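You operate a simulated robot arm through the tools that you are given. There is no shell and no other tool.

Carry out the task below with a simulated robot arm. There is one attempt and no reset: what you move stays moved.

Task
Warm the brown bread roll on low, then switch the warmer off.
Fine: lid shut while it warms, until the warmer lamp lights; the roll is left inside; high is over 60 C.

It is judged by the outcome, as a careful person would: the job done as asked, and still so three seconds after it is handed in. It fails if anything else is knocked over, pushed out of place, dropped, spilled or broken. A push-on lid holds only when it is set on centred and level and pressed home; a screw cap is set on level and turned clockwise until tight.

Robot
A 7-joint arm with a four-finger gripper, fixed in place. Base frame: the origin is on the floor under the middle of its stand, x ahead of it, y to its left, z up; the work surface is at about z = 0.92. Units: m, degrees, N and s.
It reaches about 1.223 m from its shoulder. Its first joint turns from -69.0 to 172.0 degrees. Payload 3.67 kg.
The TCP is the grasp point between the finger pads, 0.028 m short of the fingertips. In the tool frame z runs along the fingers and y along their closing line. The gripper opens to 0.112 m; its body begins 0.073 m behind the TCP.
Orientation is that of the tool frame in the base frame, as a unit quaternion [x, y, z, w]. With the fingers straight down and closing along the base's y, the tool's x points along the base's -x, its y along +y and its z along -z.

Tools
- The arm moves only by the tool send_rows. Its argument "series" is a list of rows, each a list of 7 numbers: the gripper command, from -1 (fully open) to 1 (shut), values between in proportion, then the shift along the tool's x, y, z in units of 40 mm (1.0 is 40 mm), then the turn, a rotation vector about the tool's x, y, z in units of 8 degrees (1.0 is 8 degrees). In form: [[claw, tx, ty, tz, ax, ay, az], ...]. A call has 1 to 20 rows; each row shifts and turns the commanded pose from where the row before left it, along the tool's axes as they then stand. A call with a number of a shift or a turn outside -1 to 1 is refused whole. Rows are played at 5 a second. More than 0.05 m and 8.6 degrees between two rows, or a gripper value outside its range, and nothing of the call is played. Where a pose cannot be reached the arm comes as near as it can. A force on the tool above 90 N (or 10 N above the force at the start of the call, whichever is more), or a blocked arm, ends the call early, and 0.2 s more pass. Each finger travels about 0.1025 m/s and halts on what it meets, pressing with about 35 N; the grip force reading is that of the motor and also rises with nothing between the fingers. The clock runs only during rows and for 0.2 s after the last one: add rows that do not move to give the fingers time. The reply holds the time, the measured pose of the TCP, the force on the tool along the base axes, the opening and the grip force, in the units named above and with some noise, with the torque about the TCP (base axes, N m) and any sound that the robot's microphone picked up.
- Cameras (640 x 400 px; columns grow to the right, rows downward): "scene" is fixed at [0.4102, 0.646, 1.7588]; the picture's right is [-0.88, -0.48, 0.00], its down [-0.30, 0.55, -0.78] and it looks along [0.37, -0.69, -0.63] (base axes); focal length 311 px, centre (320, 200). "wrist" rides on the gripper at [0.06, -0.018, -0.104] in the tool frame; the picture's right is [0.29, 0.96, 0.00], its down [-0.80, 0.24, -0.55] and it looks along [-0.53, 0.16, 0.83] (tool axes); focal length 234 px, centre (320, 200). There is no depth. A picture from a camera that has moved, and an enlarged one, comes with that camera's place and axes in the base frame and with its lens. The place of the scene camera against the robot may be out by one fixed shift of up to 0.012 m in any direction.
- get_image(camera): a new picture of that camera. It takes no simulated time.
- move_column(by): slides the trunk up (or, below 0, down) by that many m; the arm rides with it, the base frame stays. It gives what a move gives, with no picture.
- inspect(camera, box): a new picture of the part [left, top, right, bottom] of that camera's present view, enlarged. It takes no simulated time.
- sign_off(): hands the job in; it is judged then, once.

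Places have to be worked out from the pictures, the camera data and where the tool is seen. Open the gripper and draw the arm clear of the work before you hand the job in, unless the task says otherwise.

The tools are called after "Call:" as a command line: name --pt "numbers of a row" for each row, then --argument value for the rest, lists and objects as JSON in quotes. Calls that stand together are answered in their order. send_rows: Moves the arm, as the interface text tells. Its arguments: {"type":"object","properties":{"series":{"type":"array"}},"required":["series"]} The other tools are called the same way: move_column (by) moves the trunk up or down; get_image (camera) takes a picture; inspect (camera, box) takes an enlarged picture of a part of a camera's view; sign_off () hands the job in.

At the start:

```text
time: 0.0
tool_pos: [0.6838, -0.5569, 1.4193]
orientation: [0.0, 1.0, 0.0, 0.0]
contact_force: [0.1, -1.0, 0.0]
ft_torque: [0.03, 0.0, 0.01]
width: 0.112
grip_force: 0.1
trunk travel left (down, up): [-0.675, 0.165]
```

scene: 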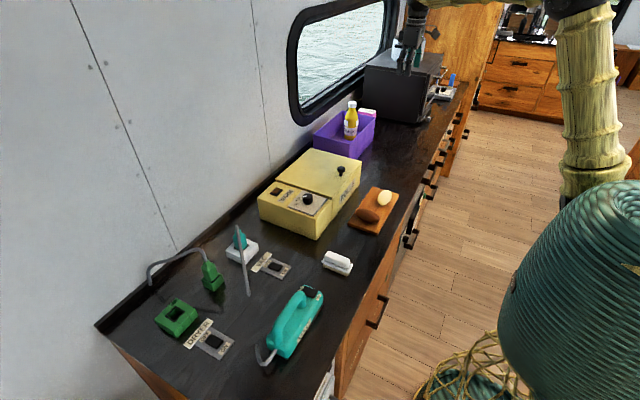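
wrist: 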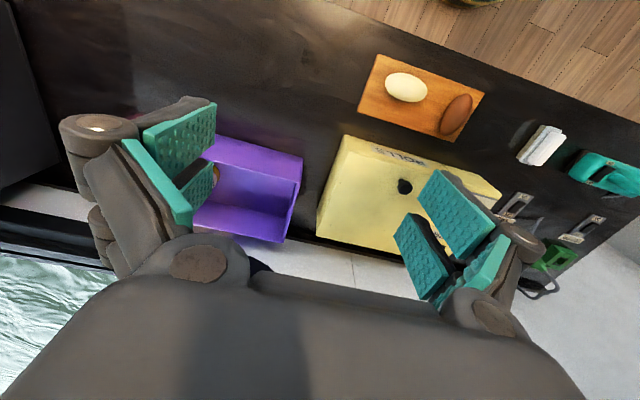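

I start by looking closer at the warmer, the board with the rolls, and the plugs/sockets on the bench.

Call:
inspect --camera "scene" --box '[240, 130, 420, 250]'

Call:
inspect --camera "scene" --box '[130, 210, 350, 370]'

Call:
inspect --camera "wrist" --box '[300, 40, 640, 280]'

Call:
inspect --camera "scene" --box '[300, 30, 480, 160]'

```text
3.33 times, centred on (330, 190) of scene
camera zoom: at [0.4102, 0.646, 1.7588], right [-0.88, -0.48, 0.0], down [-0.3, 0.55, -0.78], along [0.37, -0.69, -0.63], focal length 1036 px, centre (287, 233)
```

zoom: 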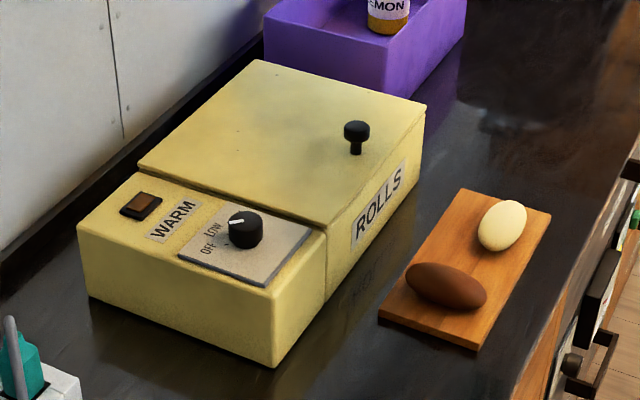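

```text
2.50 times, centred on (240, 290) of scene
camera zoom: at [0.4102, 0.646, 1.7588], right [-0.88, -0.48, 0.0], down [-0.3, 0.55, -0.78], along [0.37, -0.69, -0.63], focal length 777 px, centre (520, -25)
```

zoom: 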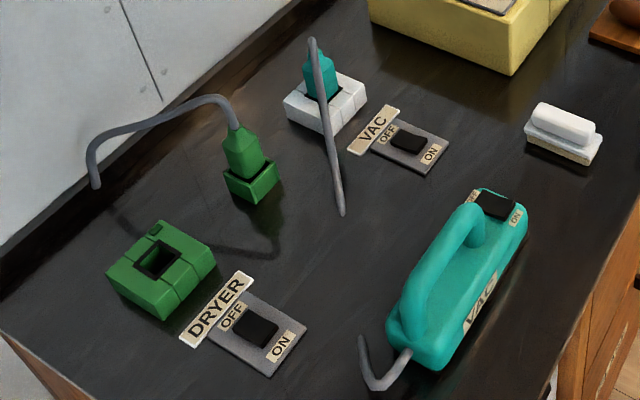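

```text
1.67 times, centred on (470, 160) of wrist
camera zoom: at [0.6228, -0.5745, 1.5211], right [-0.29, 0.96, 0.0], down [0.8, 0.24, 0.55], along [0.53, 0.16, -0.83], focal length 390 px, centre (70, 267)
```

zoom: 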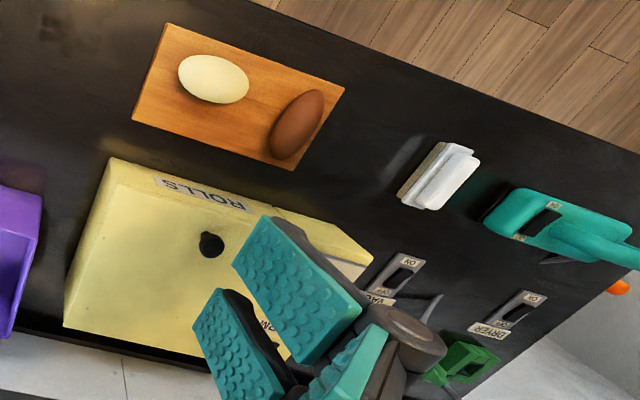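

```text
3.08 times, centred on (390, 95) of scene
camera zoom: at [0.4102, 0.646, 1.7588], right [-0.88, -0.48, 0.0], down [-0.3, 0.55, -0.78], along [0.37, -0.69, -0.63], focal length 956 px, centre (105, 523)
```

zoom: 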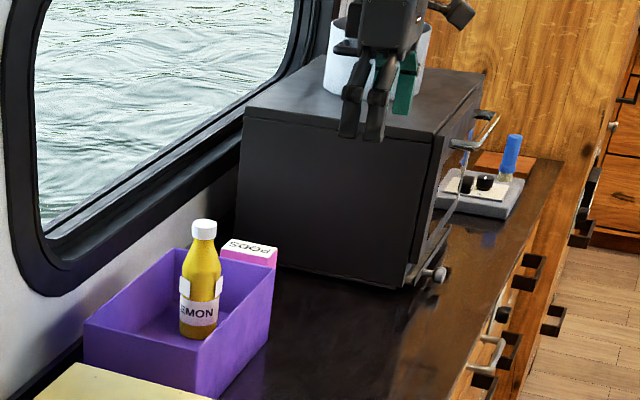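

The warmer sits square to the base axes: roughly x 0.80–1.05, y −0.46 to −0.06, top at z ≈ 1.04. Its lid knob is near (0.83, −0.31), the dial near (0.87, −0.11), and the brown roll near (0.665, −0.23). I move the wrist camera over to read the dial.

Call:
send_rows --pt "-1 -0.13 0.93 0.38 0 0 0" --pt "-1 -0.13 0.93 0.38 0 0 0" --pt "-1 -0.13 0.93 0.38 0 0 0" --pt "-1 -0.13 0.93 0.38 0 0 0" --pt "-1 -0.13 0.93 0.38 0 0 0" --pt "-1 -0.13 0.93 0.38 0 0 0" --pt "-1 -0.13 0.93 0.38 0 0 0" --pt "-1 -0.13 0.93 0.38 0 0 0" --pt "-1 -0.13 0.93 0.38 0 0 0" --pt "-1 -0.13 0.93 0.38 0 0 0" --pt "-1 -0.13 0.93 0.38 0 0 0" --pt "-1 0 0 0 0 0 0"

Call:
get_image --camera "wrist"

Call:
get_image --camera "scene"

```text
time: 2.6
tool_pos: [0.741, -0.1507, 1.2516]
orientation: [0.0, 1.0, 0.001, 0.0]
contact_force: [-0.3, -0.2, -0.5]
ft_torque: [0.04, -0.01, 0.0]
width: 0.1122
grip_force: 0.0
trunk travel left (down, up): [-0.675, 0.165]
```

```text
taken
camera wrist: at [0.6813, -0.168, 1.3541], right [-0.29, 0.96, 0.0], down [0.8, 0.24, 0.55], along [0.53, 0.16, -0.83], focal length 234 px, centre (320, 200)
```

wrist: 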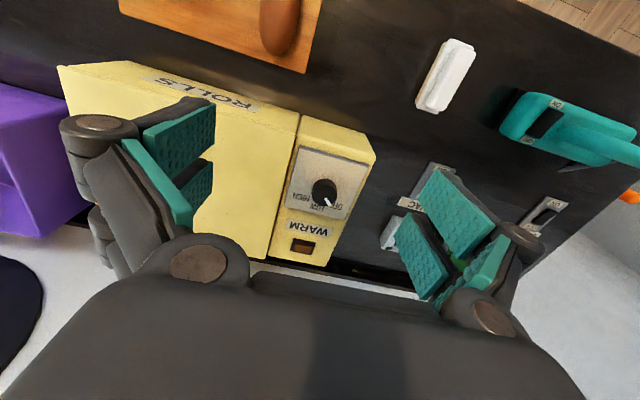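

```text
taken
```

scene: 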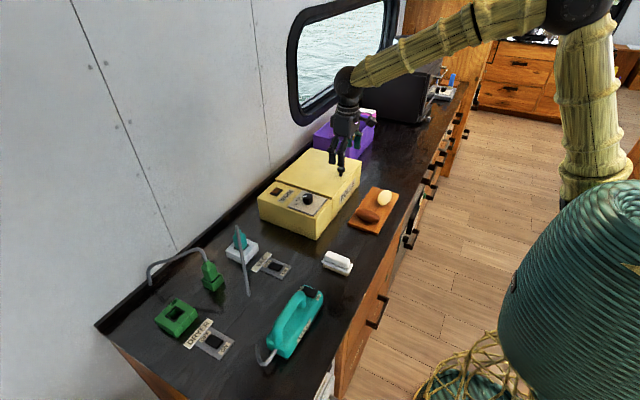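

The view reaches the dial; I enlarge it to read the markings and the pointer.

Call:
inspect --camera "wrist" --box '[265, 120, 385, 270]'

Call:
inspect --camera "scene" --box '[255, 170, 345, 240]'

Call:
inspect --camera "wrist" --box '[50, 40, 310, 220]'

```text
2.67 times, centred on (325, 195) of wrist
camera zoom: at [0.6813, -0.168, 1.3541], right [-0.29, 0.96, 0.0], down [0.8, 0.24, 0.55], along [0.53, 0.16, -0.83], focal length 624 px, centre (307, 213)
```

zoom: 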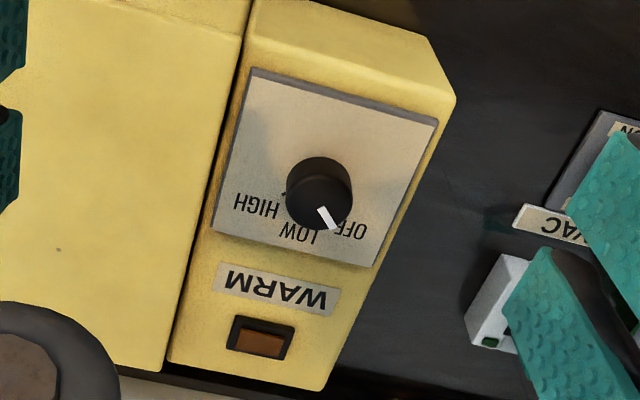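

```text
5.71 times, centred on (300, 205) of scene
camera zoom: at [0.4102, 0.646, 1.7588], right [-0.88, -0.48, 0.0], down [-0.3, 0.55, -0.78], along [0.37, -0.69, -0.63], focal length 1776 px, centre (434, 171)
```

zoom: 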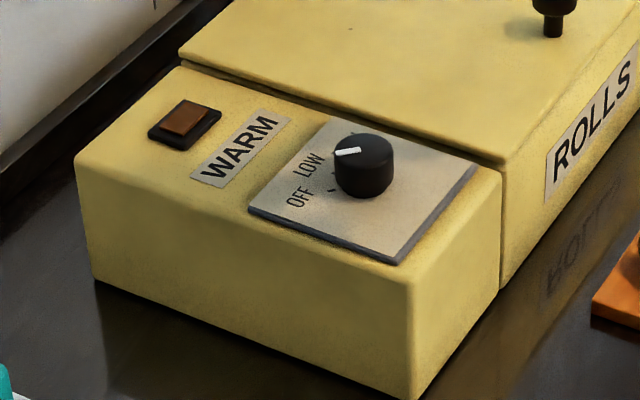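

```text
2.22 times, centred on (180, 130) of wrist
camera zoom: at [0.6813, -0.168, 1.3541], right [-0.29, 0.96, 0.0], down [0.8, 0.24, 0.55], along [0.53, 0.16, -0.83], focal length 520 px, centre (631, 356)
```

zoom: 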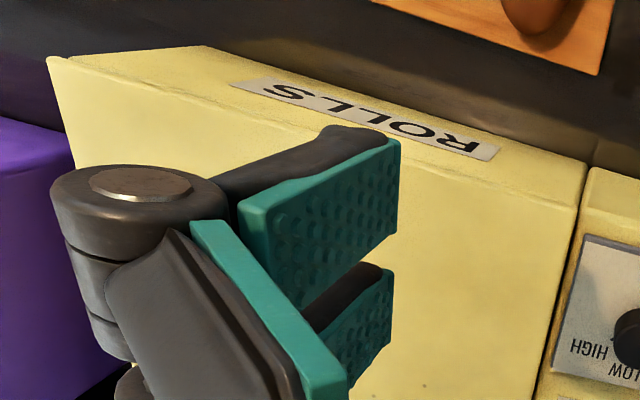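

The pointer is at OFF (about 45° towards +y from +x), LOW points along +x and HIGH is past it, so OFF to LOW is about 45° clockwise from above. Next I look at the lid and its knob from nearer.

Call:
send_rows --pt "-1 0.3 -0.9 0 0 0 0" --pt "-1 0.3 -0.9 0 0 0 0" --pt "-1 0.3 -0.9 0 0 0 0" --pt "-1 0.3 -0.9 0 0 0 0" --pt "-1 0 0 0 0 0 0"

Call:
get_image --camera "wrist"

Call:
inspect --camera "scene" --box '[255, 130, 405, 240]'

```text
time: 3.8
tool_pos: [0.6917, -0.2914, 1.2488]
orientation: [-0.001, 1.0, -0.002, 0.0]
contact_force: [-0.8, 0.0, -0.1]
ft_torque: [-0.03, 0.02, -0.01]
width: 0.1121
grip_force: 0.2
trunk travel left (down, up): [-0.675, 0.165]
```

```text
taken
camera wrist: at [0.6319, -0.3075, 1.3522], right [-0.29, 0.96, 0.0], down [0.8, 0.24, 0.55], along [0.53, 0.16, -0.83], focal length 234 px, centre (320, 200)
```

wrist: 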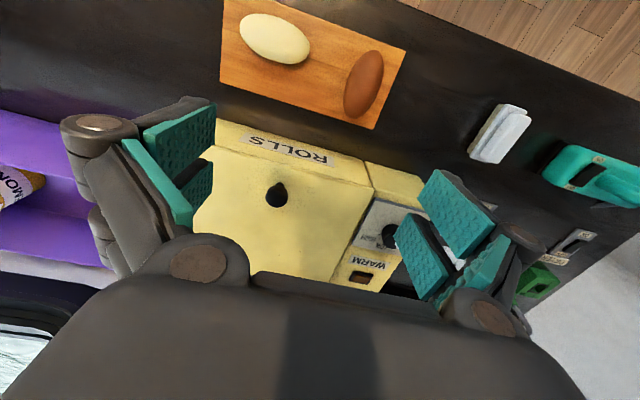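

```text
3.64 times, centred on (330, 185) of scene
camera zoom: at [0.4102, 0.646, 1.7588], right [-0.88, -0.48, 0.0], down [-0.3, 0.55, -0.78], along [0.37, -0.69, -0.63], focal length 1130 px, centre (284, 254)
```

zoom: 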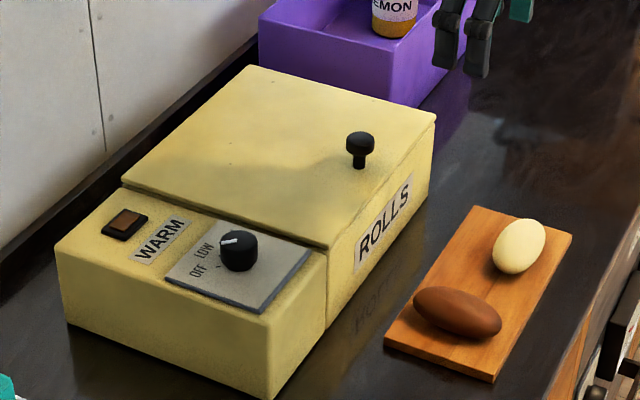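

I zoom on the lid knob and the dial from this pose to triangulate heights.

Call:
inspect --camera "wrist" --box '[200, 120, 440, 290]'

Call:
inspect --camera "wrist" --box '[240, 160, 320, 220]'

Call:
inspect --camera "scene" --box '[290, 140, 370, 200]'

```text
2.35 times, centred on (320, 205) of wrist
camera zoom: at [0.6319, -0.3075, 1.3522], right [-0.29, 0.96, 0.0], down [0.8, 0.24, 0.55], along [0.53, 0.16, -0.83], focal length 551 px, centre (320, 188)
```

zoom: 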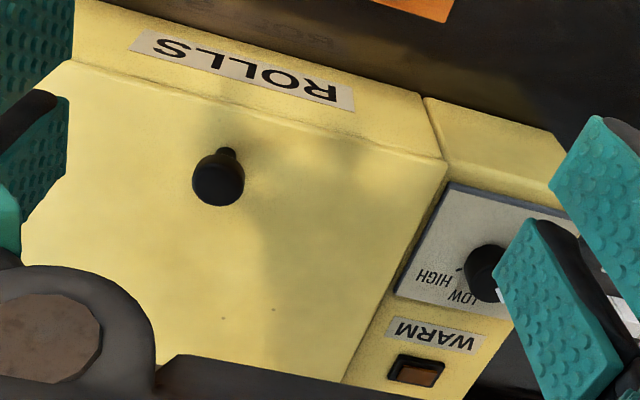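

```text
6.67 times, centred on (280, 190) of wrist
camera zoom: at [0.6319, -0.3075, 1.3522], right [-0.29, 0.96, 0.0], down [0.8, 0.24, 0.55], along [0.53, 0.16, -0.83], focal length 1561 px, centre (587, 267)
```

zoom: 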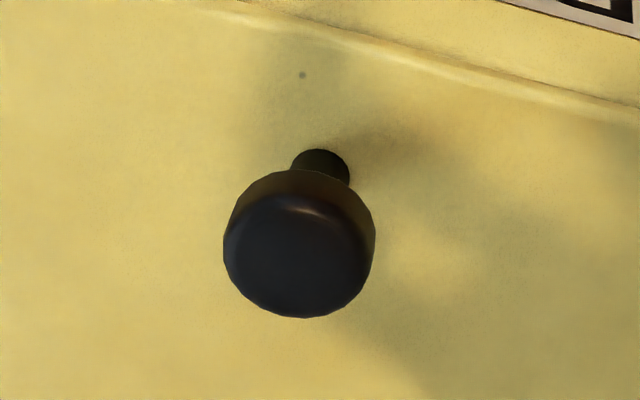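

```text
6.67 times, centred on (330, 170) of scene
camera zoom: at [0.4102, 0.646, 1.7588], right [-0.88, -0.48, 0.0], down [-0.3, 0.55, -0.78], along [0.37, -0.69, -0.63], focal length 2072 px, centre (253, 400)
```

zoom: 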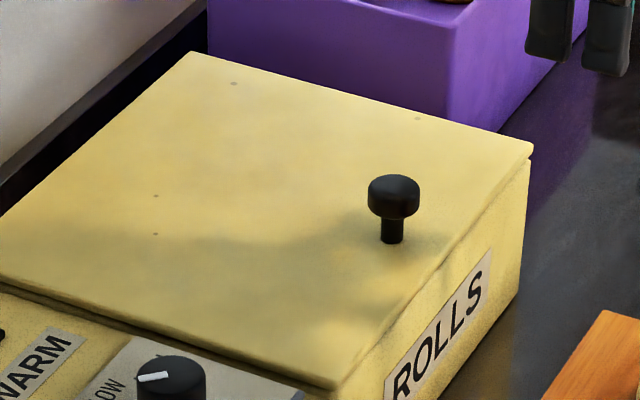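

The lid knob is a mushroom about 31 mm wide at roughly (0.822, −0.314), with its top near z 1.07. I bring the open gripper above it.

Call:
send_rows --pt "-1 -0.65 -0.113 0.59 0 0 0" --pt "-1 -0.65 -0.113 0.59 0 0 0" --pt "-1 -0.65 -0.113 0.59 0 0 0" --pt "-1 -0.65 -0.113 0.59 0 0 0" --pt "-1 -0.65 -0.113 0.59 0 0 0" --pt "-1 0 0 0 0 0 0"

Call:
get_image --camera "wrist"

Call:
inspect --camera "scene" --box '[270, 90, 420, 200]'

```text
time: 5.2
tool_pos: [0.8215, -0.3149, 1.1348]
orientation: [0.0, 1.0, -0.001, 0.001]
contact_force: [-0.4, -0.2, 0.3]
ft_torque: [-0.02, -0.01, -0.02]
width: 0.1121
grip_force: 0.1
trunk travel left (down, up): [-0.675, 0.165]
```

```text
taken
camera wrist: at [0.7617, -0.3311, 1.2357], right [-0.29, 0.96, 0.0], down [0.8, 0.24, 0.56], along [0.53, 0.16, -0.83], focal length 234 px, centre (320, 200)
```

wrist: 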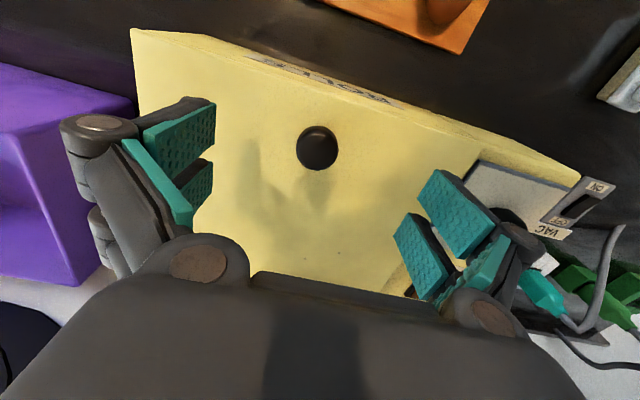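

```text
3.64 times, centred on (345, 145) of scene
camera zoom: at [0.4102, 0.646, 1.7588], right [-0.88, -0.48, 0.0], down [-0.3, 0.55, -0.78], along [0.37, -0.69, -0.63], focal length 1130 px, centre (229, 400)
```

zoom: 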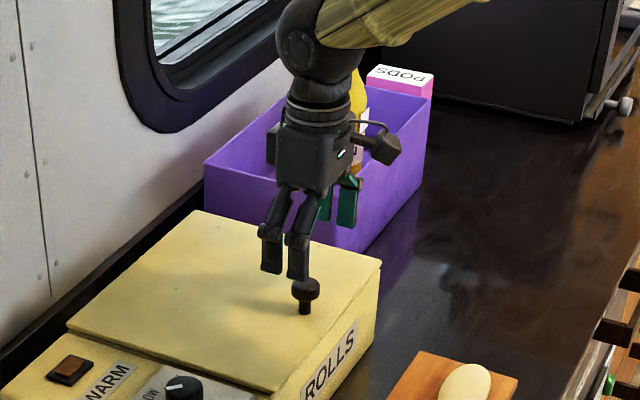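

The knob is centred under the gripper (0.821, −0.315), head top near z 1.077. I lower to TCP z ≈ 1.074 with fingers either side, watching the force.

Call:
send_rows --pt "-1 0 0 0.5 0 0 0" --pt "-1 0 0 0.5 0 0 0" --pt "-1 0 0 0.3 0 0 0" --pt "-1 0 0 0.2 0 0 0" --pt "-1 0 0 0 0 0 0"

Call:
get_image --camera "wrist"

Call:
inspect --camera "scene" --box '[270, 110, 400, 210]'

```text
time: 6.4
tool_pos: [0.8224, -0.3154, 1.0744]
orientation: [0.001, 1.0, 0.0, 0.0]
contact_force: [-0.1, -0.3, 0.2]
ft_torque: [-0.01, -0.01, -0.03]
width: 0.1118
grip_force: 0.0
trunk travel left (down, up): [-0.675, 0.165]
```

```text
taken
camera wrist: at [0.7623, -0.3329, 1.1762], right [-0.29, 0.96, 0.0], down [0.8, 0.24, 0.55], along [0.53, 0.16, -0.83], focal length 234 px, centre (320, 200)
```

wrist: 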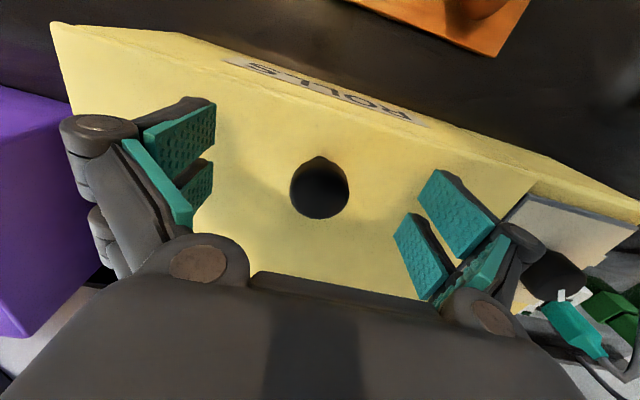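

```text
4.00 times, centred on (335, 160) of scene
camera zoom: at [0.4102, 0.646, 1.7588], right [-0.88, -0.48, 0.0], down [-0.3, 0.55, -0.78], along [0.37, -0.69, -0.63], focal length 1243 px, centre (260, 360)
```

zoom: 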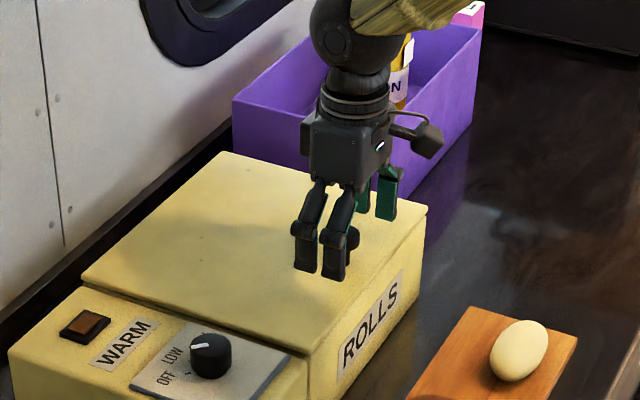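

No contact, fingers clear of the lid. I close on the knob head.

Call:
send_rows --pt "0 0 0 0 0 0 0" --pt "0.5 0 0 0 0 0 0" --pt "1 0 0 0 0 0 0" --pt "1 0 0 0 0 0 0" --pt "1 0 0 0 0 0 0"

Call:
inspect --camera "scene" --box '[270, 110, 400, 210]'

Call:
get_image --camera "wrist"

```text
time: 7.6
tool_pos: [0.8219, -0.3156, 1.0743]
orientation: [-0.001, 1.0, 0.0, 0.0]
contact_force: [-0.1, 2.0, -0.4]
ft_torque: [0.09, -0.01, 0.06]
width: 0.0299
grip_force: 45.1
trunk travel left (down, up): [-0.675, 0.165]
```

```text
4.00 times, centred on (335, 160) of scene
camera zoom: at [0.4102, 0.646, 1.7588], right [-0.88, -0.48, 0.0], down [-0.3, 0.55, -0.78], along [0.37, -0.69, -0.63], focal length 1243 px, centre (260, 360)
```

zoom: 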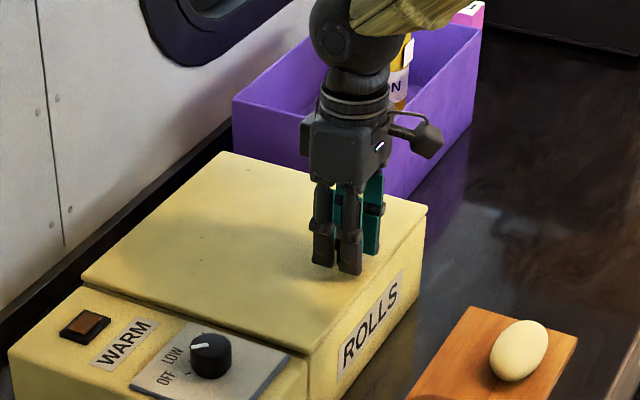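

```text
taken
camera wrist: at [0.7625, -0.3324, 1.1763], right [-0.29, 0.96, 0.0], down [0.8, 0.24, 0.55], along [0.53, 0.16, -0.83], focal length 234 px, centre (320, 200)
```

wrist: 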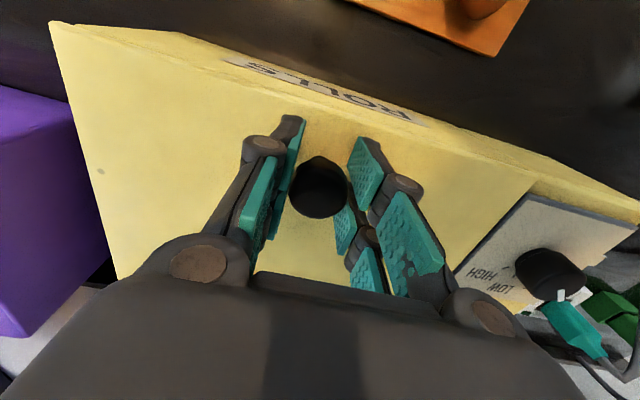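

The knob is held (opening 0.030). I try a small lift of about 20 mm along the arc of a hinge at the back edge and check how the lid moves.

Call:
send_rows --pt "1 -0.03 0 -0.25 0 0 0" --pt "1 -0.07 0 -0.25 0 0 0" --pt "1 0 0 0 0 0 0"

Call:
inspect --camera "scene" --box '[255, 100, 405, 220]'

Call:
get_image --camera "wrist"

```text
time: 8.4
tool_pos: [0.8272, -0.3153, 1.0919]
orientation: [0.0, 1.0, 0.0, -0.001]
contact_force: [1.3, 3.4, -10.2]
ft_torque: [0.06, 1.45, 0.02]
width: 0.0289
grip_force: 44.5
trunk travel left (down, up): [-0.675, 0.165]
```

```text
3.33 times, centred on (330, 160) of scene
camera zoom: at [0.4102, 0.646, 1.7588], right [-0.88, -0.48, 0.0], down [-0.3, 0.55, -0.78], along [0.37, -0.69, -0.63], focal length 1036 px, centre (287, 333)
```

zoom: 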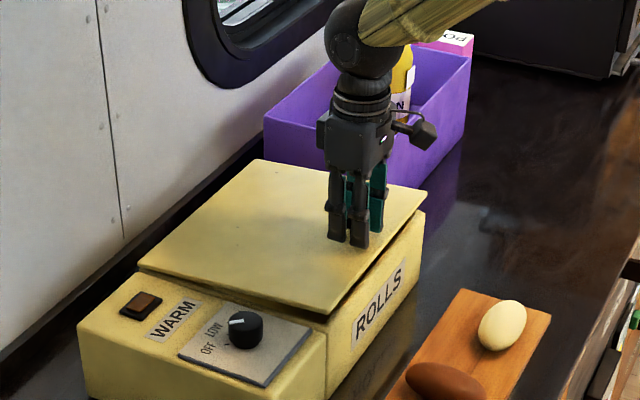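

```text
taken
camera wrist: at [0.7672, -0.3324, 1.1947], right [-0.29, 0.96, 0.0], down [0.8, 0.24, 0.55], along [0.53, 0.16, -0.83], focal length 234 px, centre (320, 200)
```

wrist: 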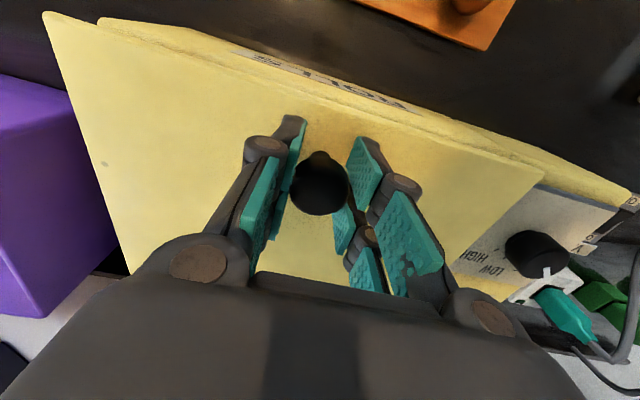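

The lid is hinged at the back and comes up. I turn the tool with it (relieving the twist on the grip) and carry on along the hinge arc to roughly 29°.

Call:
send_rows --pt "1 0 0 0 0 0.3 0" --pt "1 0 0 0 0 0.28 0" --pt "1 -0.09 0 -0.37 0 0.5 0" --pt "1 -0.09 0 -0.37 0 0.5 0" --pt "1 -0.09 0 -0.37 0 0.5 0" --pt "1 -0.09 0 -0.37 0 0.5 0" --pt "1 -0.09 0 -0.37 0 0.5 0" --pt "1 -0.09 0 -0.37 0 0.5 0" --pt "1 0 0 0 0 0 0"

Call:
get_image --camera "scene"

Call:
get_image --camera "wrist"

```text
time: 10.4
tool_pos: [0.8691, -0.3151, 1.1748]
orientation: [0.001, 0.969, 0.0, -0.248]
contact_force: [-4.1, -2.2, 1.3]
ft_torque: [0.04, 0.11, -0.04]
width: 0.0284
grip_force: 44.8
trunk travel left (down, up): [-0.675, 0.165]
```

```text
taken
```

scene: 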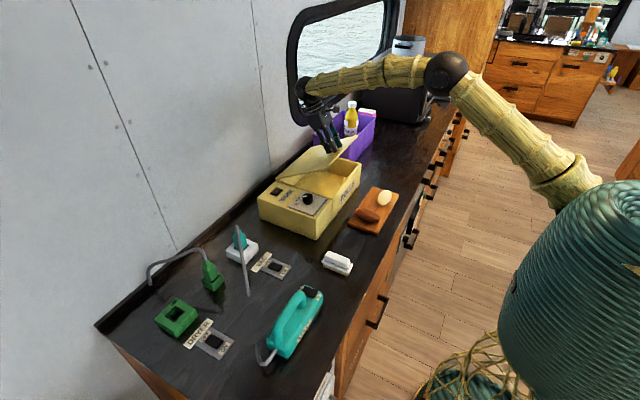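

```text
taken
camera wrist: at [0.8663, -0.3324, 1.2926], right [-0.25, 0.96, 0.14], down [0.97, 0.24, 0.1], along [0.06, 0.16, -0.98], focal length 234 px, centre (320, 200)
```

wrist: 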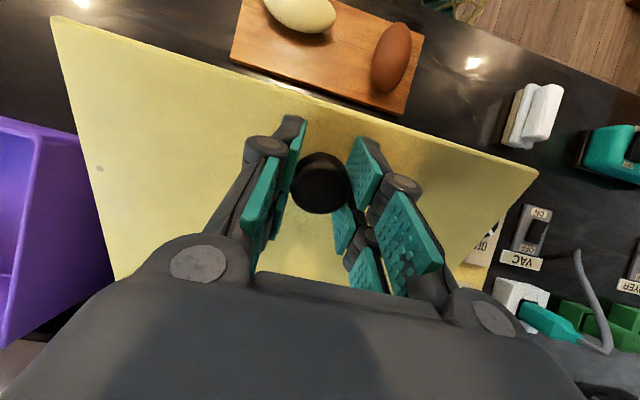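

The lid is at about 29° with little load on the grip. I lower it a couple of degrees to see from the force whether the hinge has friction that would hold it.

Call:
send_rows --pt "1 0.045 0 0.185 0 -0.25 0" --pt "1 0 0 0 0 0 0" --pt "1 0 0 0 0 0 0"

Call:
inspect --camera "scene" --box '[240, 50, 420, 220]'

```text
time: 11.2
tool_pos: [0.8644, -0.3148, 1.1669]
orientation: [0.0, 0.973, -0.001, -0.231]
contact_force: [-6.7, -2.6, -3.3]
ft_torque: [-0.16, 1.1, 0.05]
width: 0.0286
grip_force: 45.2
trunk travel left (down, up): [-0.675, 0.165]
```

```text
2.35 times, centred on (330, 135) of scene
camera zoom: at [0.4102, 0.646, 1.7588], right [-0.88, -0.48, 0.0], down [-0.3, 0.55, -0.78], along [0.37, -0.69, -0.63], focal length 731 px, centre (296, 353)
```

zoom: 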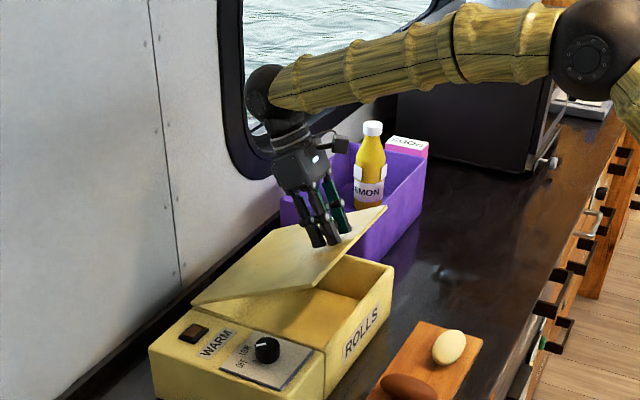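

The readings suggest the lid is held up only by my grip (gravity load, little friction), so it must go past upright to stay open. I look closely at the lid's free edge and rim to plan how.

Call:
inspect --camera "scene" --box '[310, 130, 370, 180]'

Call:
inspect --camera "scene" --box '[260, 150, 350, 220]'

Call:
inspect --camera "wrist" --box '[200, 90, 560, 300]'

```text
8.00 times, centred on (340, 155) of scene
camera zoom: at [0.4102, 0.646, 1.7588], right [-0.88, -0.48, 0.0], down [-0.3, 0.55, -0.78], along [0.37, -0.69, -0.63], focal length 2486 px, centre (160, 560)
```

zoom: 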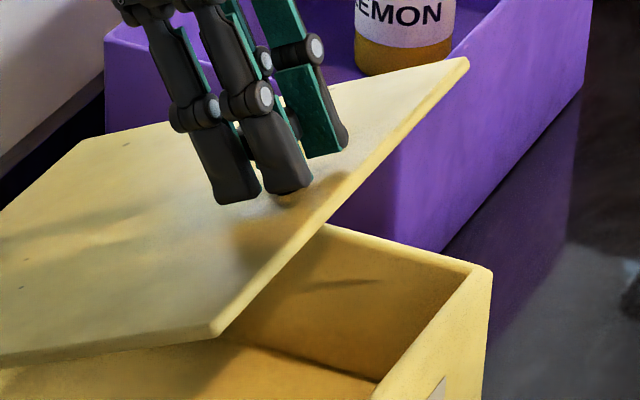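

```text
5.71 times, centred on (305, 185) of scene
camera zoom: at [0.4102, 0.646, 1.7588], right [-0.88, -0.48, 0.0], down [-0.3, 0.55, -0.78], along [0.37, -0.69, -0.63], focal length 1776 px, centre (406, 286)
```

zoom: 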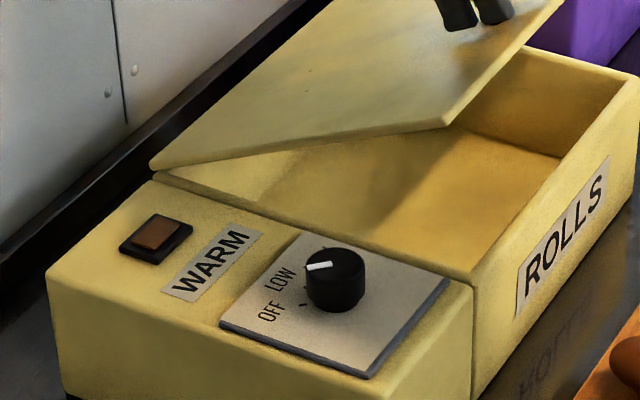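

```text
1.78 times, centred on (380, 195) of wrist
camera zoom: at [0.8571, -0.3325, 1.2859], right [-0.26, 0.96, 0.13], down [0.96, 0.24, 0.14], along [0.1, 0.16, -0.98], focal length 416 px, centre (213, 209)
```

zoom: 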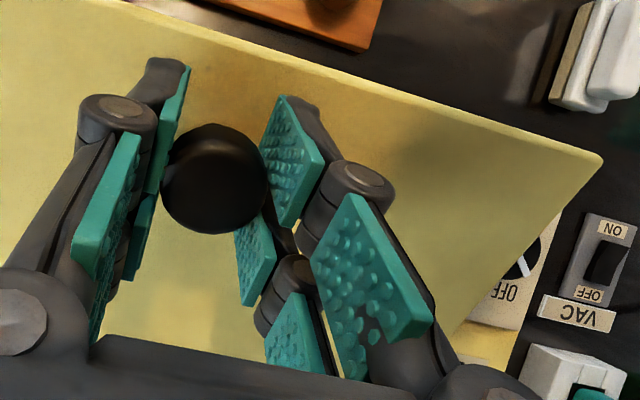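

The lid is a flush, thin plate. I lower it along the same arc to about 8° so that I can let go harmlessly and see whether it holds by itself.

Call:
send_rows --pt "1 0.064 0 0.376 0 -0.5 0" --pt "1 0.064 0 0.376 0 -0.5 0" --pt "1 0.064 0 0.376 0 -0.5 0" --pt "1 0.064 0 0.376 0 -0.5 0" --pt "1 0.043 0 0.252 0 -0.335 0" --pt "1 0 0 0 0 0 0"

Call:
inspect --camera "scene" --box '[255, 100, 405, 220]'

```text
time: 12.6
tool_pos: [0.8316, -0.3154, 1.1039]
orientation: [0.0, 0.998, 0.0, -0.07]
contact_force: [13.5, -2.7, -5.9]
ft_torque: [-0.15, -0.08, 0.2]
width: 0.0286
grip_force: 44.9
trunk travel left (down, up): [-0.675, 0.165]
```

```text
3.33 times, centred on (330, 160) of scene
camera zoom: at [0.4102, 0.646, 1.7588], right [-0.88, -0.48, 0.0], down [-0.3, 0.55, -0.78], along [0.37, -0.69, -0.63], focal length 1036 px, centre (287, 333)
```

zoom: 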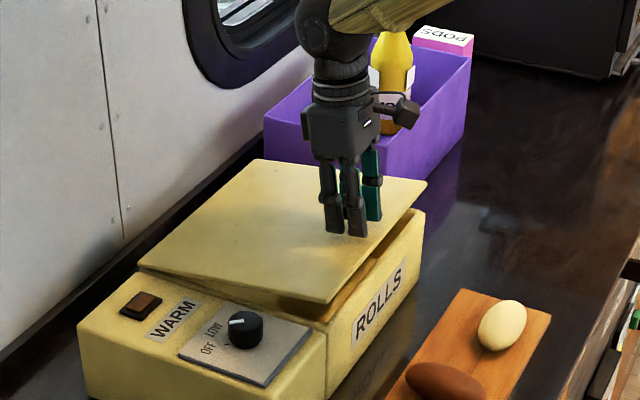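

The lid is about 8° up. I open the fingers here and watch whether the lid stays.

Call:
send_rows --pt "0 0 0 0 0 0 0" --pt "0 0 0 0 0 0 0" --pt "-0.3 0 0 0 0 0 0" --pt "-0.3 0 0 0 0 0 0"

Call:
inspect --camera "scene" --box '[255, 100, 405, 220]'

Call:
get_image --camera "wrist"

```text
time: 13.6
tool_pos: [0.8298, -0.3149, 1.1054]
orientation: [-0.001, 0.998, -0.001, -0.069]
contact_force: [0.6, -0.8, -0.3]
ft_torque: [0.01, 0.01, 0.04]
width: 0.0726
grip_force: 0.1
trunk travel left (down, up): [-0.675, 0.165]
```

```text
3.33 times, centred on (330, 160) of scene
camera zoom: at [0.4102, 0.646, 1.7588], right [-0.88, -0.48, 0.0], down [-0.3, 0.55, -0.78], along [0.37, -0.69, -0.63], focal length 1036 px, centre (287, 333)
```

zoom: 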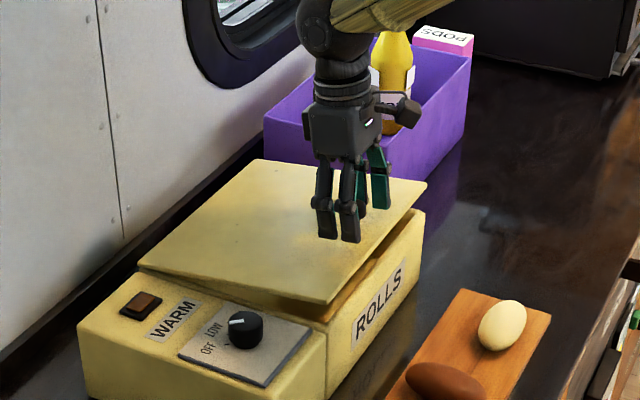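

```text
taken
camera wrist: at [0.7853, -0.3321, 1.2152], right [-0.29, 0.96, 0.04], down [0.87, 0.24, 0.44], along [0.41, 0.16, -0.9], focal length 234 px, centre (320, 200)
```

wrist: 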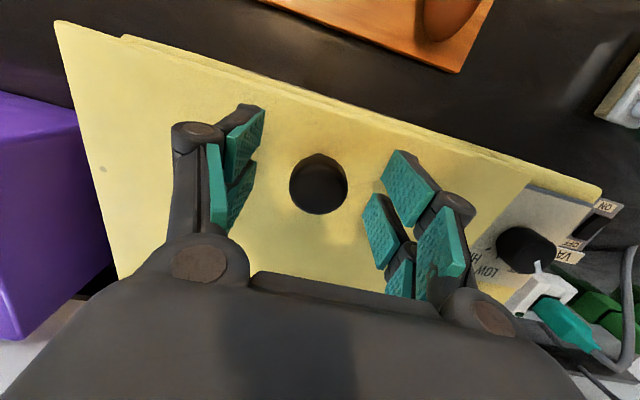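

The lid stays where I left it: the hinge has enough friction to hold. I re-grip the knob and raise it along the arc to about 30°, then will push it further from below.

Call:
send_rows --pt "0.4 0 0 0 0 0 0" --pt "1 0 0 0 0 0 0" --pt "1 0 0 0 0 0 0" --pt "1 0 0 0 0 0 0" --pt "1 -0.087 0 -0.381 0 0.5 0" --pt "1 -0.087 0 -0.381 0 0.5 0" --pt "1 -0.087 0 -0.381 0 0.5 0" --pt "1 -0.087 0 -0.381 0 0.5 0" --pt "1 -0.087 0 -0.381 0 0.5 0" --pt "1 -0.043 0 -0.19 0 0.25 0" --pt "1 0 0 0 0 0 0"

Call:
inspect --camera "scene" --box '[240, 50, 420, 220]'

```text
time: 16.0
tool_pos: [0.8722, -0.3156, 1.1798]
orientation: [0.0, 0.966, 0.0, -0.259]
contact_force: [-2.6, -0.8, -1.2]
ft_torque: [0.01, 0.3, -0.01]
width: 0.0286
grip_force: 44.6
trunk travel left (down, up): [-0.675, 0.165]
```

```text
2.35 times, centred on (330, 135) of scene
camera zoom: at [0.4102, 0.646, 1.7588], right [-0.88, -0.48, 0.0], down [-0.3, 0.55, -0.78], along [0.37, -0.69, -0.63], focal length 731 px, centre (296, 353)
```

zoom: 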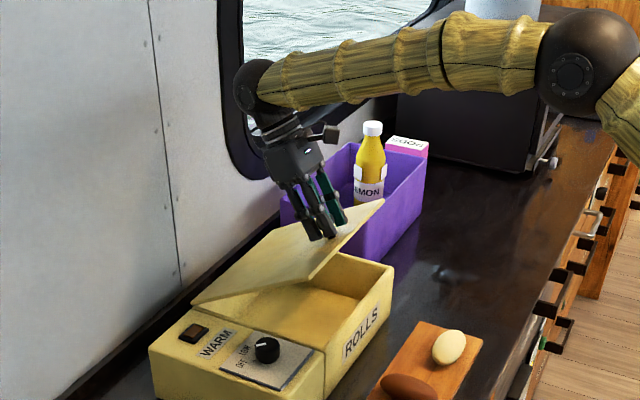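

Low forces at 30°. I release the knob, rise straight up clear of it and bring the hand back to vertical.

Call:
send_rows --pt "0.2 0 0 0 0 0 0" --pt "-0.3 0 0 0 0 0 0" --pt "-0.3 0 0 0 0 0 0" --pt "-0.3 0.3 0 -0.52 0 0 0" --pt "-0.3 0.5 0 -0.866 0 0 0" --pt "-0.3 0.5 0 -0.866 0 0 0" --pt "-0.3 0.5 0 -0.866 0 -0.75 0" --pt "-0.3 0 0 0 0 -0.75 0" --pt "-0.3 0 0 0 0 -0.75 0" --pt "-0.3 0 0 0 0 -0.75 0" --pt "-0.3 0 0 0 0 -0.75 0" --pt "-0.3 0 0 0 0 0 0"

Call:
get_image --camera "scene"

Call:
get_image --camera "wrist"

```text
time: 18.6
tool_pos: [0.8735, -0.3143, 1.3234]
orientation: [-0.001, 1.0, 0.0, 0.001]
contact_force: [0.3, 0.9, 0.1]
ft_torque: [-0.03, 0.01, 0.03]
width: 0.0729
grip_force: 0.1
trunk travel left (down, up): [-0.675, 0.165]
```

```text
taken
```

scene: 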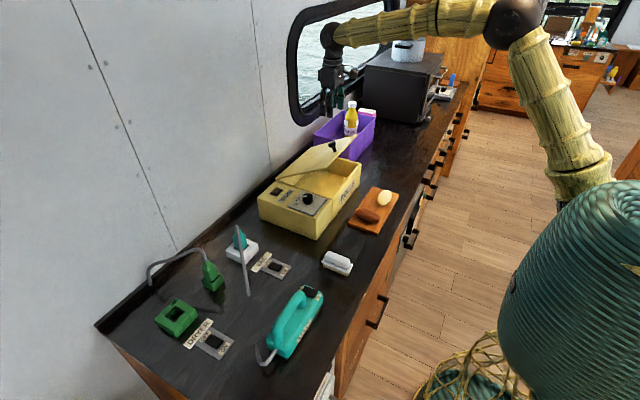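

```text
taken
camera wrist: at [0.8133, -0.3315, 1.4257], right [-0.29, 0.96, 0.0], down [0.8, 0.24, 0.55], along [0.53, 0.16, -0.83], focal length 234 px, centre (320, 200)
```

wrist: 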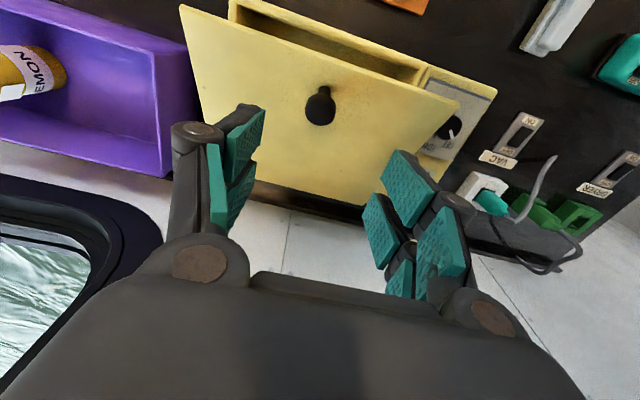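

The lid stays open at about 30°. I back off towards me, close the fingers and tilt the hand forward so I can push the lid up from underneath.

Call:
send_rows --pt "1 0.94 0 0 0 0 0" --pt "1 0.94 0 0 0 0 0" --pt "1 0.94 0 0 0 0 0" --pt "1 0.94 0 0 0 0 0" --pt "1 0 0 0 0 -0.9 0" --pt "1 0 0 0 0 -0.9 0" --pt "1 0 0 0 0 -0.9 0" --pt "1 0 0 0 0 -0.9 0" --pt "1 0 0 0 0 -0.9 0" --pt "1 0 0 0 0 -0.9 0" --pt "1 0 0 0 0 -0.85 0" --pt "1 0.642 0 0.539 0 0 0" --pt "1 0.642 0 0.539 0 0 0" --pt "1 0.642 0 0.539 0 0 0" --pt "1 0.642 0 0.539 0 0 0" --pt "1 0 0 0 0 0 0"

Call:
get_image --camera "scene"

Call:
get_image --camera "wrist"

```text
time: 22.0
tool_pos: [0.7174, -0.3283, 1.1958]
orientation: [0.028, 0.901, 0.028, 0.432]
contact_force: [0.3, 0.7, -1.0]
ft_torque: [-0.01, 0.01, -0.06]
width: 0.0001
grip_force: 34.7
trunk travel left (down, up): [-0.675, 0.165]
```

```text
taken
```

scene: 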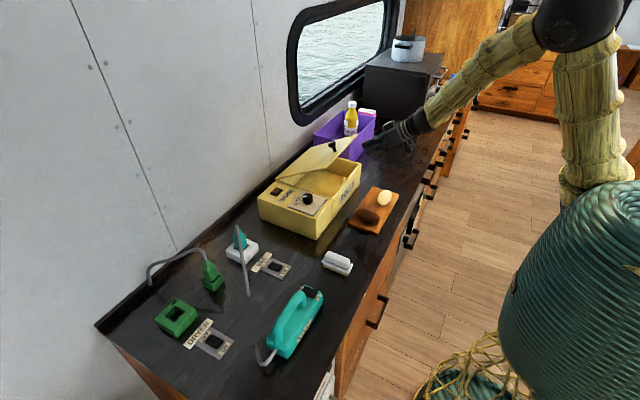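

```text
taken
camera wrist: at [0.5986, -0.3439, 1.211], right [-0.15, 0.98, -0.15], down [0.07, 0.17, 0.98], along [0.99, 0.14, -0.1], focal length 234 px, centre (320, 200)
```

wrist: 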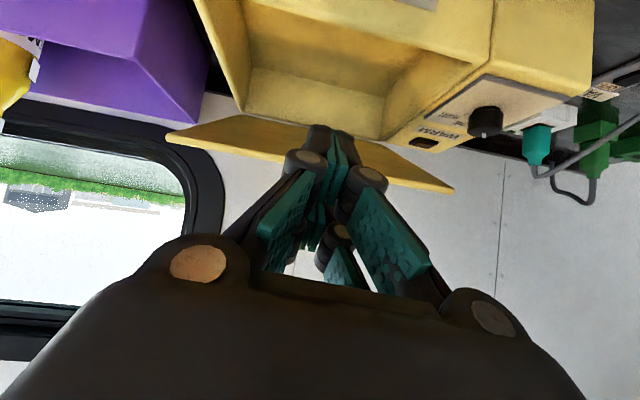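

The hand is tilted forward, but the pose reads slightly off the command (about 14 mm in y and a few degrees). I hold a moment to see whether it settles.

Call:
send_rows --pt "1 0 0 0 0 0 0" --pt "1 0 0 0 0 0 0" --pt "1 0 0 0 0 0 0"

Call:
inspect --camera "scene" --box '[270, 100, 440, 220]'

```text
time: 22.8
tool_pos: [0.7182, -0.3331, 1.1916]
orientation: [0.03, 0.903, 0.027, 0.429]
contact_force: [0.7, 0.6, -0.1]
ft_torque: [0.0, 0.01, 0.0]
width: 0.0
grip_force: 34.5
trunk travel left (down, up): [-0.675, 0.165]
```

```text
3.33 times, centred on (355, 160) of scene
camera zoom: at [0.4102, 0.646, 1.7588], right [-0.88, -0.48, 0.0], down [-0.3, 0.55, -0.78], along [0.37, -0.69, -0.63], focal length 1036 px, centre (203, 333)
```

zoom: 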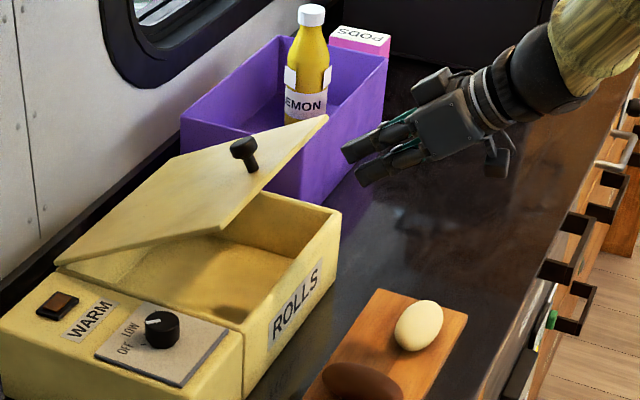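

The pose stays short, so a wrist joint is likely at its limit with the hand this far forward and the shoulder this high. I ease the tilt, rise, and lower the trunk so that the forward-pointing pose is comfortable.

Call:
send_rows --pt "1 0 0 0 0 1 0" --pt "1 0 0 0 0 0 0" --pt "1 -0.669 0 -0.743 0 0 0" --pt "1 -0.669 0 -0.743 0 0 0" --pt "1 -0.669 0 -0.743 0 0 0" --pt "1 -0.669 0 -0.743 0 0 0" --pt "1 -0.669 0 -0.743 0 0 0" --pt "1 0 0 0 0 0 0"

Call:
move_column --by -0.25

Call:
get_image --camera "scene"

```text
time: 24.8
tool_pos: [0.7222, -0.348, 1.3605]
orientation: [0.032, 0.936, 0.05, 0.348]
contact_force: [0.6, -0.5, -0.2]
ft_torque: [0.01, -0.01, 0.01]
width: 0.0001
grip_force: 35.2
trunk travel left (down, up): [-0.675, 0.165]
stopped in row 8: the arm was blocked; the commanded pose is now the measured one
```

```text
time: 27.4
tool_pos: [0.7232, -0.3458, 1.1108]
orientation: [0.032, 0.937, 0.05, 0.345]
contact_force: [-0.3, -0.5, 1.1]
ft_torque: [-0.01, 0.01, 0.02]
width: 0.0
grip_force: 35.0
trunk travel left (down, up): [-0.425, 0.415]
```

```text
taken
```

scene: 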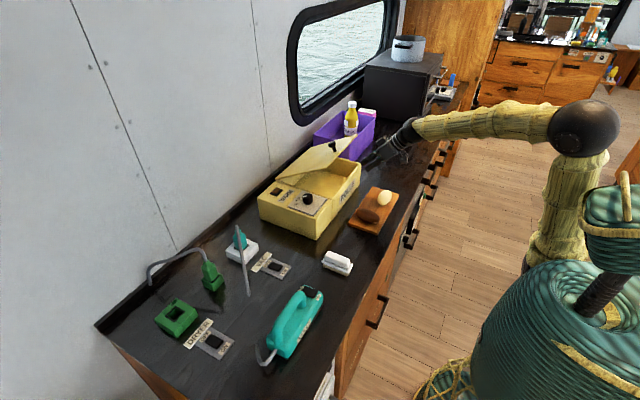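

The trunk is down and the forearm is level now. I correct the small skew of the hand and the y offset, keeping the fingers in front of the warmer.

Call:
send_rows --pt "1 0 0.39 0 0.26 0 -0.34" --pt "1 0 0.39 0 0.25 0 -0.34" --pt "1 0 0 0 0 0 0"

Call:
get_image --camera "wrist"

Call:
inspect --camera "scene" --box '[270, 100, 440, 220]'

```text
time: 28.4
tool_pos: [0.7259, -0.3322, 1.0928]
orientation: [0.016, 0.942, 0.027, 0.335]
contact_force: [-0.3, -0.6, 0.8]
ft_torque: [-0.02, 0.01, 0.02]
width: 0.0
grip_force: 35.8
trunk travel left (down, up): [-0.425, 0.415]
stopped in row 3: the arm was blocked; the commanded pose is now the measured one
```

```text
taken
camera wrist: at [0.6128, -0.3506, 1.1315], right [-0.21, 0.97, -0.12], down [0.27, 0.18, 0.95], along [0.94, 0.17, -0.3], focal length 234 px, centre (320, 200)
```

wrist: 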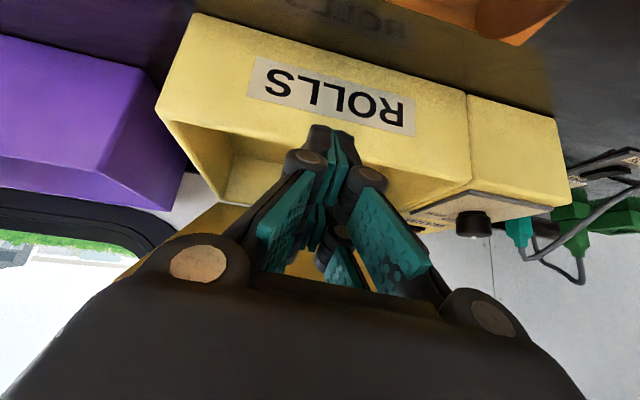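

```text
3.33 times, centred on (355, 160) of scene
camera zoom: at [0.4102, 0.646, 1.7588], right [-0.88, -0.48, 0.0], down [-0.3, 0.55, -0.78], along [0.37, -0.69, -0.63], focal length 1036 px, centre (203, 333)
```

zoom: 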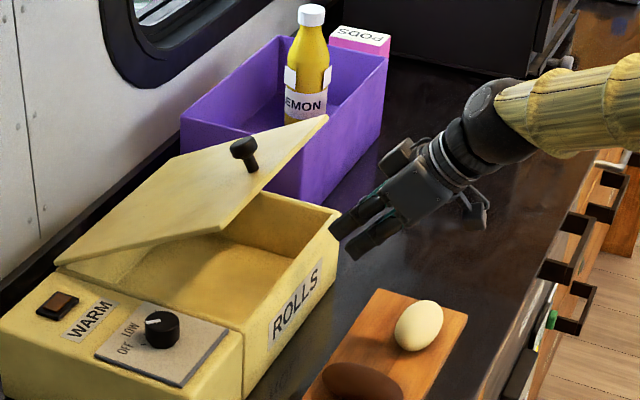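

The arm is blocked again at a joint limit in this tilted posture. I un-tilt to about −15° and rise a little to get free of the limit.

Call:
send_rows --pt "1 -0.3 0 -0.35 0 0.8 0" --pt "1 -0.3 0 -0.4 0 0.8 0" --pt "1 -0.25 0 -0.45 0 0.8 0" --pt "1 -0.2 0 -0.5 0 0.6 0" --pt "1 -0.1 0 -0.5 0 0 0" --pt "1 0 0 0 0 0 0"

Call:
get_image --camera "scene"

```text
time: 29.8
tool_pos: [0.7263, -0.3365, 1.1945]
orientation: [0.009, 0.991, 0.027, 0.133]
contact_force: [0.0, -0.5, -0.2]
ft_torque: [0.03, 0.02, 0.02]
width: 0.0
grip_force: 35.1
trunk travel left (down, up): [-0.425, 0.415]
```

```text
taken
```

scene: 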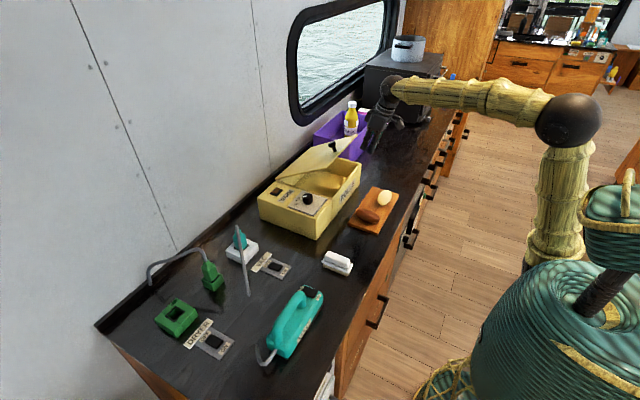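

Free again. The forearm has to be flatter for a forward-pointing hand, so I lift the hand, correct its skew and lower the trunk further in steps.

Call:
send_rows --pt "1 -0.259 0.27 -0.966 0.183 0 -0.09" --pt "1 -0.259 0.27 -0.966 0.183 0 -0.09" --pt "1 -0.259 0 -0.966 0 0 0" --pt "1 -0.259 0 -0.966 0 0 0" --pt "1 0 0 0 0 0 0"

Call:
move_column --by -0.15

Call:
send_rows --pt "1 -0.259 0 -0.966 0 0 0" --pt "1 -0.259 0 -0.966 0 0 0" --pt "1 -0.259 0 -0.966 0 0 0" --pt "1 -0.259 0 -0.966 0 0 0" --pt "1 0 0 0 0 0 0"

Call:
move_column --by -0.15

Call:
get_image --camera "scene"

```text
time: 31.0
tool_pos: [0.7267, -0.3188, 1.3559]
orientation: [0.001, 0.991, 0.001, 0.133]
contact_force: [0.6, 0.2, -0.1]
ft_torque: [0.0, 0.01, 0.03]
width: 0.0003
grip_force: 35.0
trunk travel left (down, up): [-0.425, 0.415]
```

```text
time: 32.7
tool_pos: [0.7265, -0.3191, 1.206]
orientation: [0.0, 0.991, 0.001, 0.133]
contact_force: [-0.4, 0.8, -0.1]
ft_torque: [0.01, 0.0, 0.0]
width: 0.0
grip_force: 35.3
trunk travel left (down, up): [-0.275, 0.565]
```

```text
time: 33.9
tool_pos: [0.7253, -0.3174, 1.3668]
orientation: [0.0, 0.991, 0.0, 0.133]
contact_force: [-0.1, 0.3, -0.8]
ft_torque: [-0.02, 0.01, 0.01]
width: 0.0
grip_force: 35.4
trunk travel left (down, up): [-0.275, 0.565]
```

```text
time: 35.7
tool_pos: [0.726, -0.3177, 1.2178]
orientation: [0.0, 0.991, 0.001, 0.133]
contact_force: [-0.3, 0.4, 1.4]
ft_torque: [0.01, 0.0, 0.0]
width: 0.0
grip_force: 35.1
trunk travel left (down, up): [-0.125, 0.715]
```

```text
taken
```

scene: 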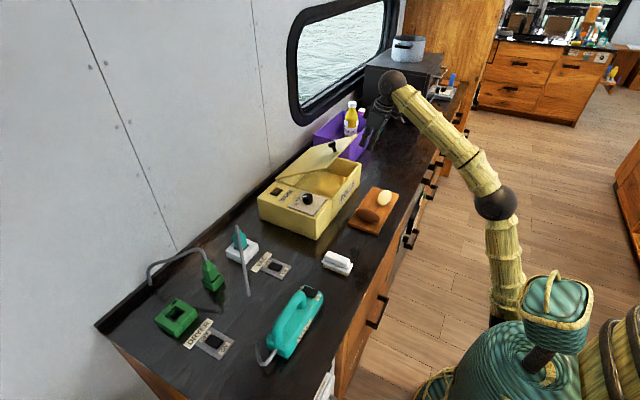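

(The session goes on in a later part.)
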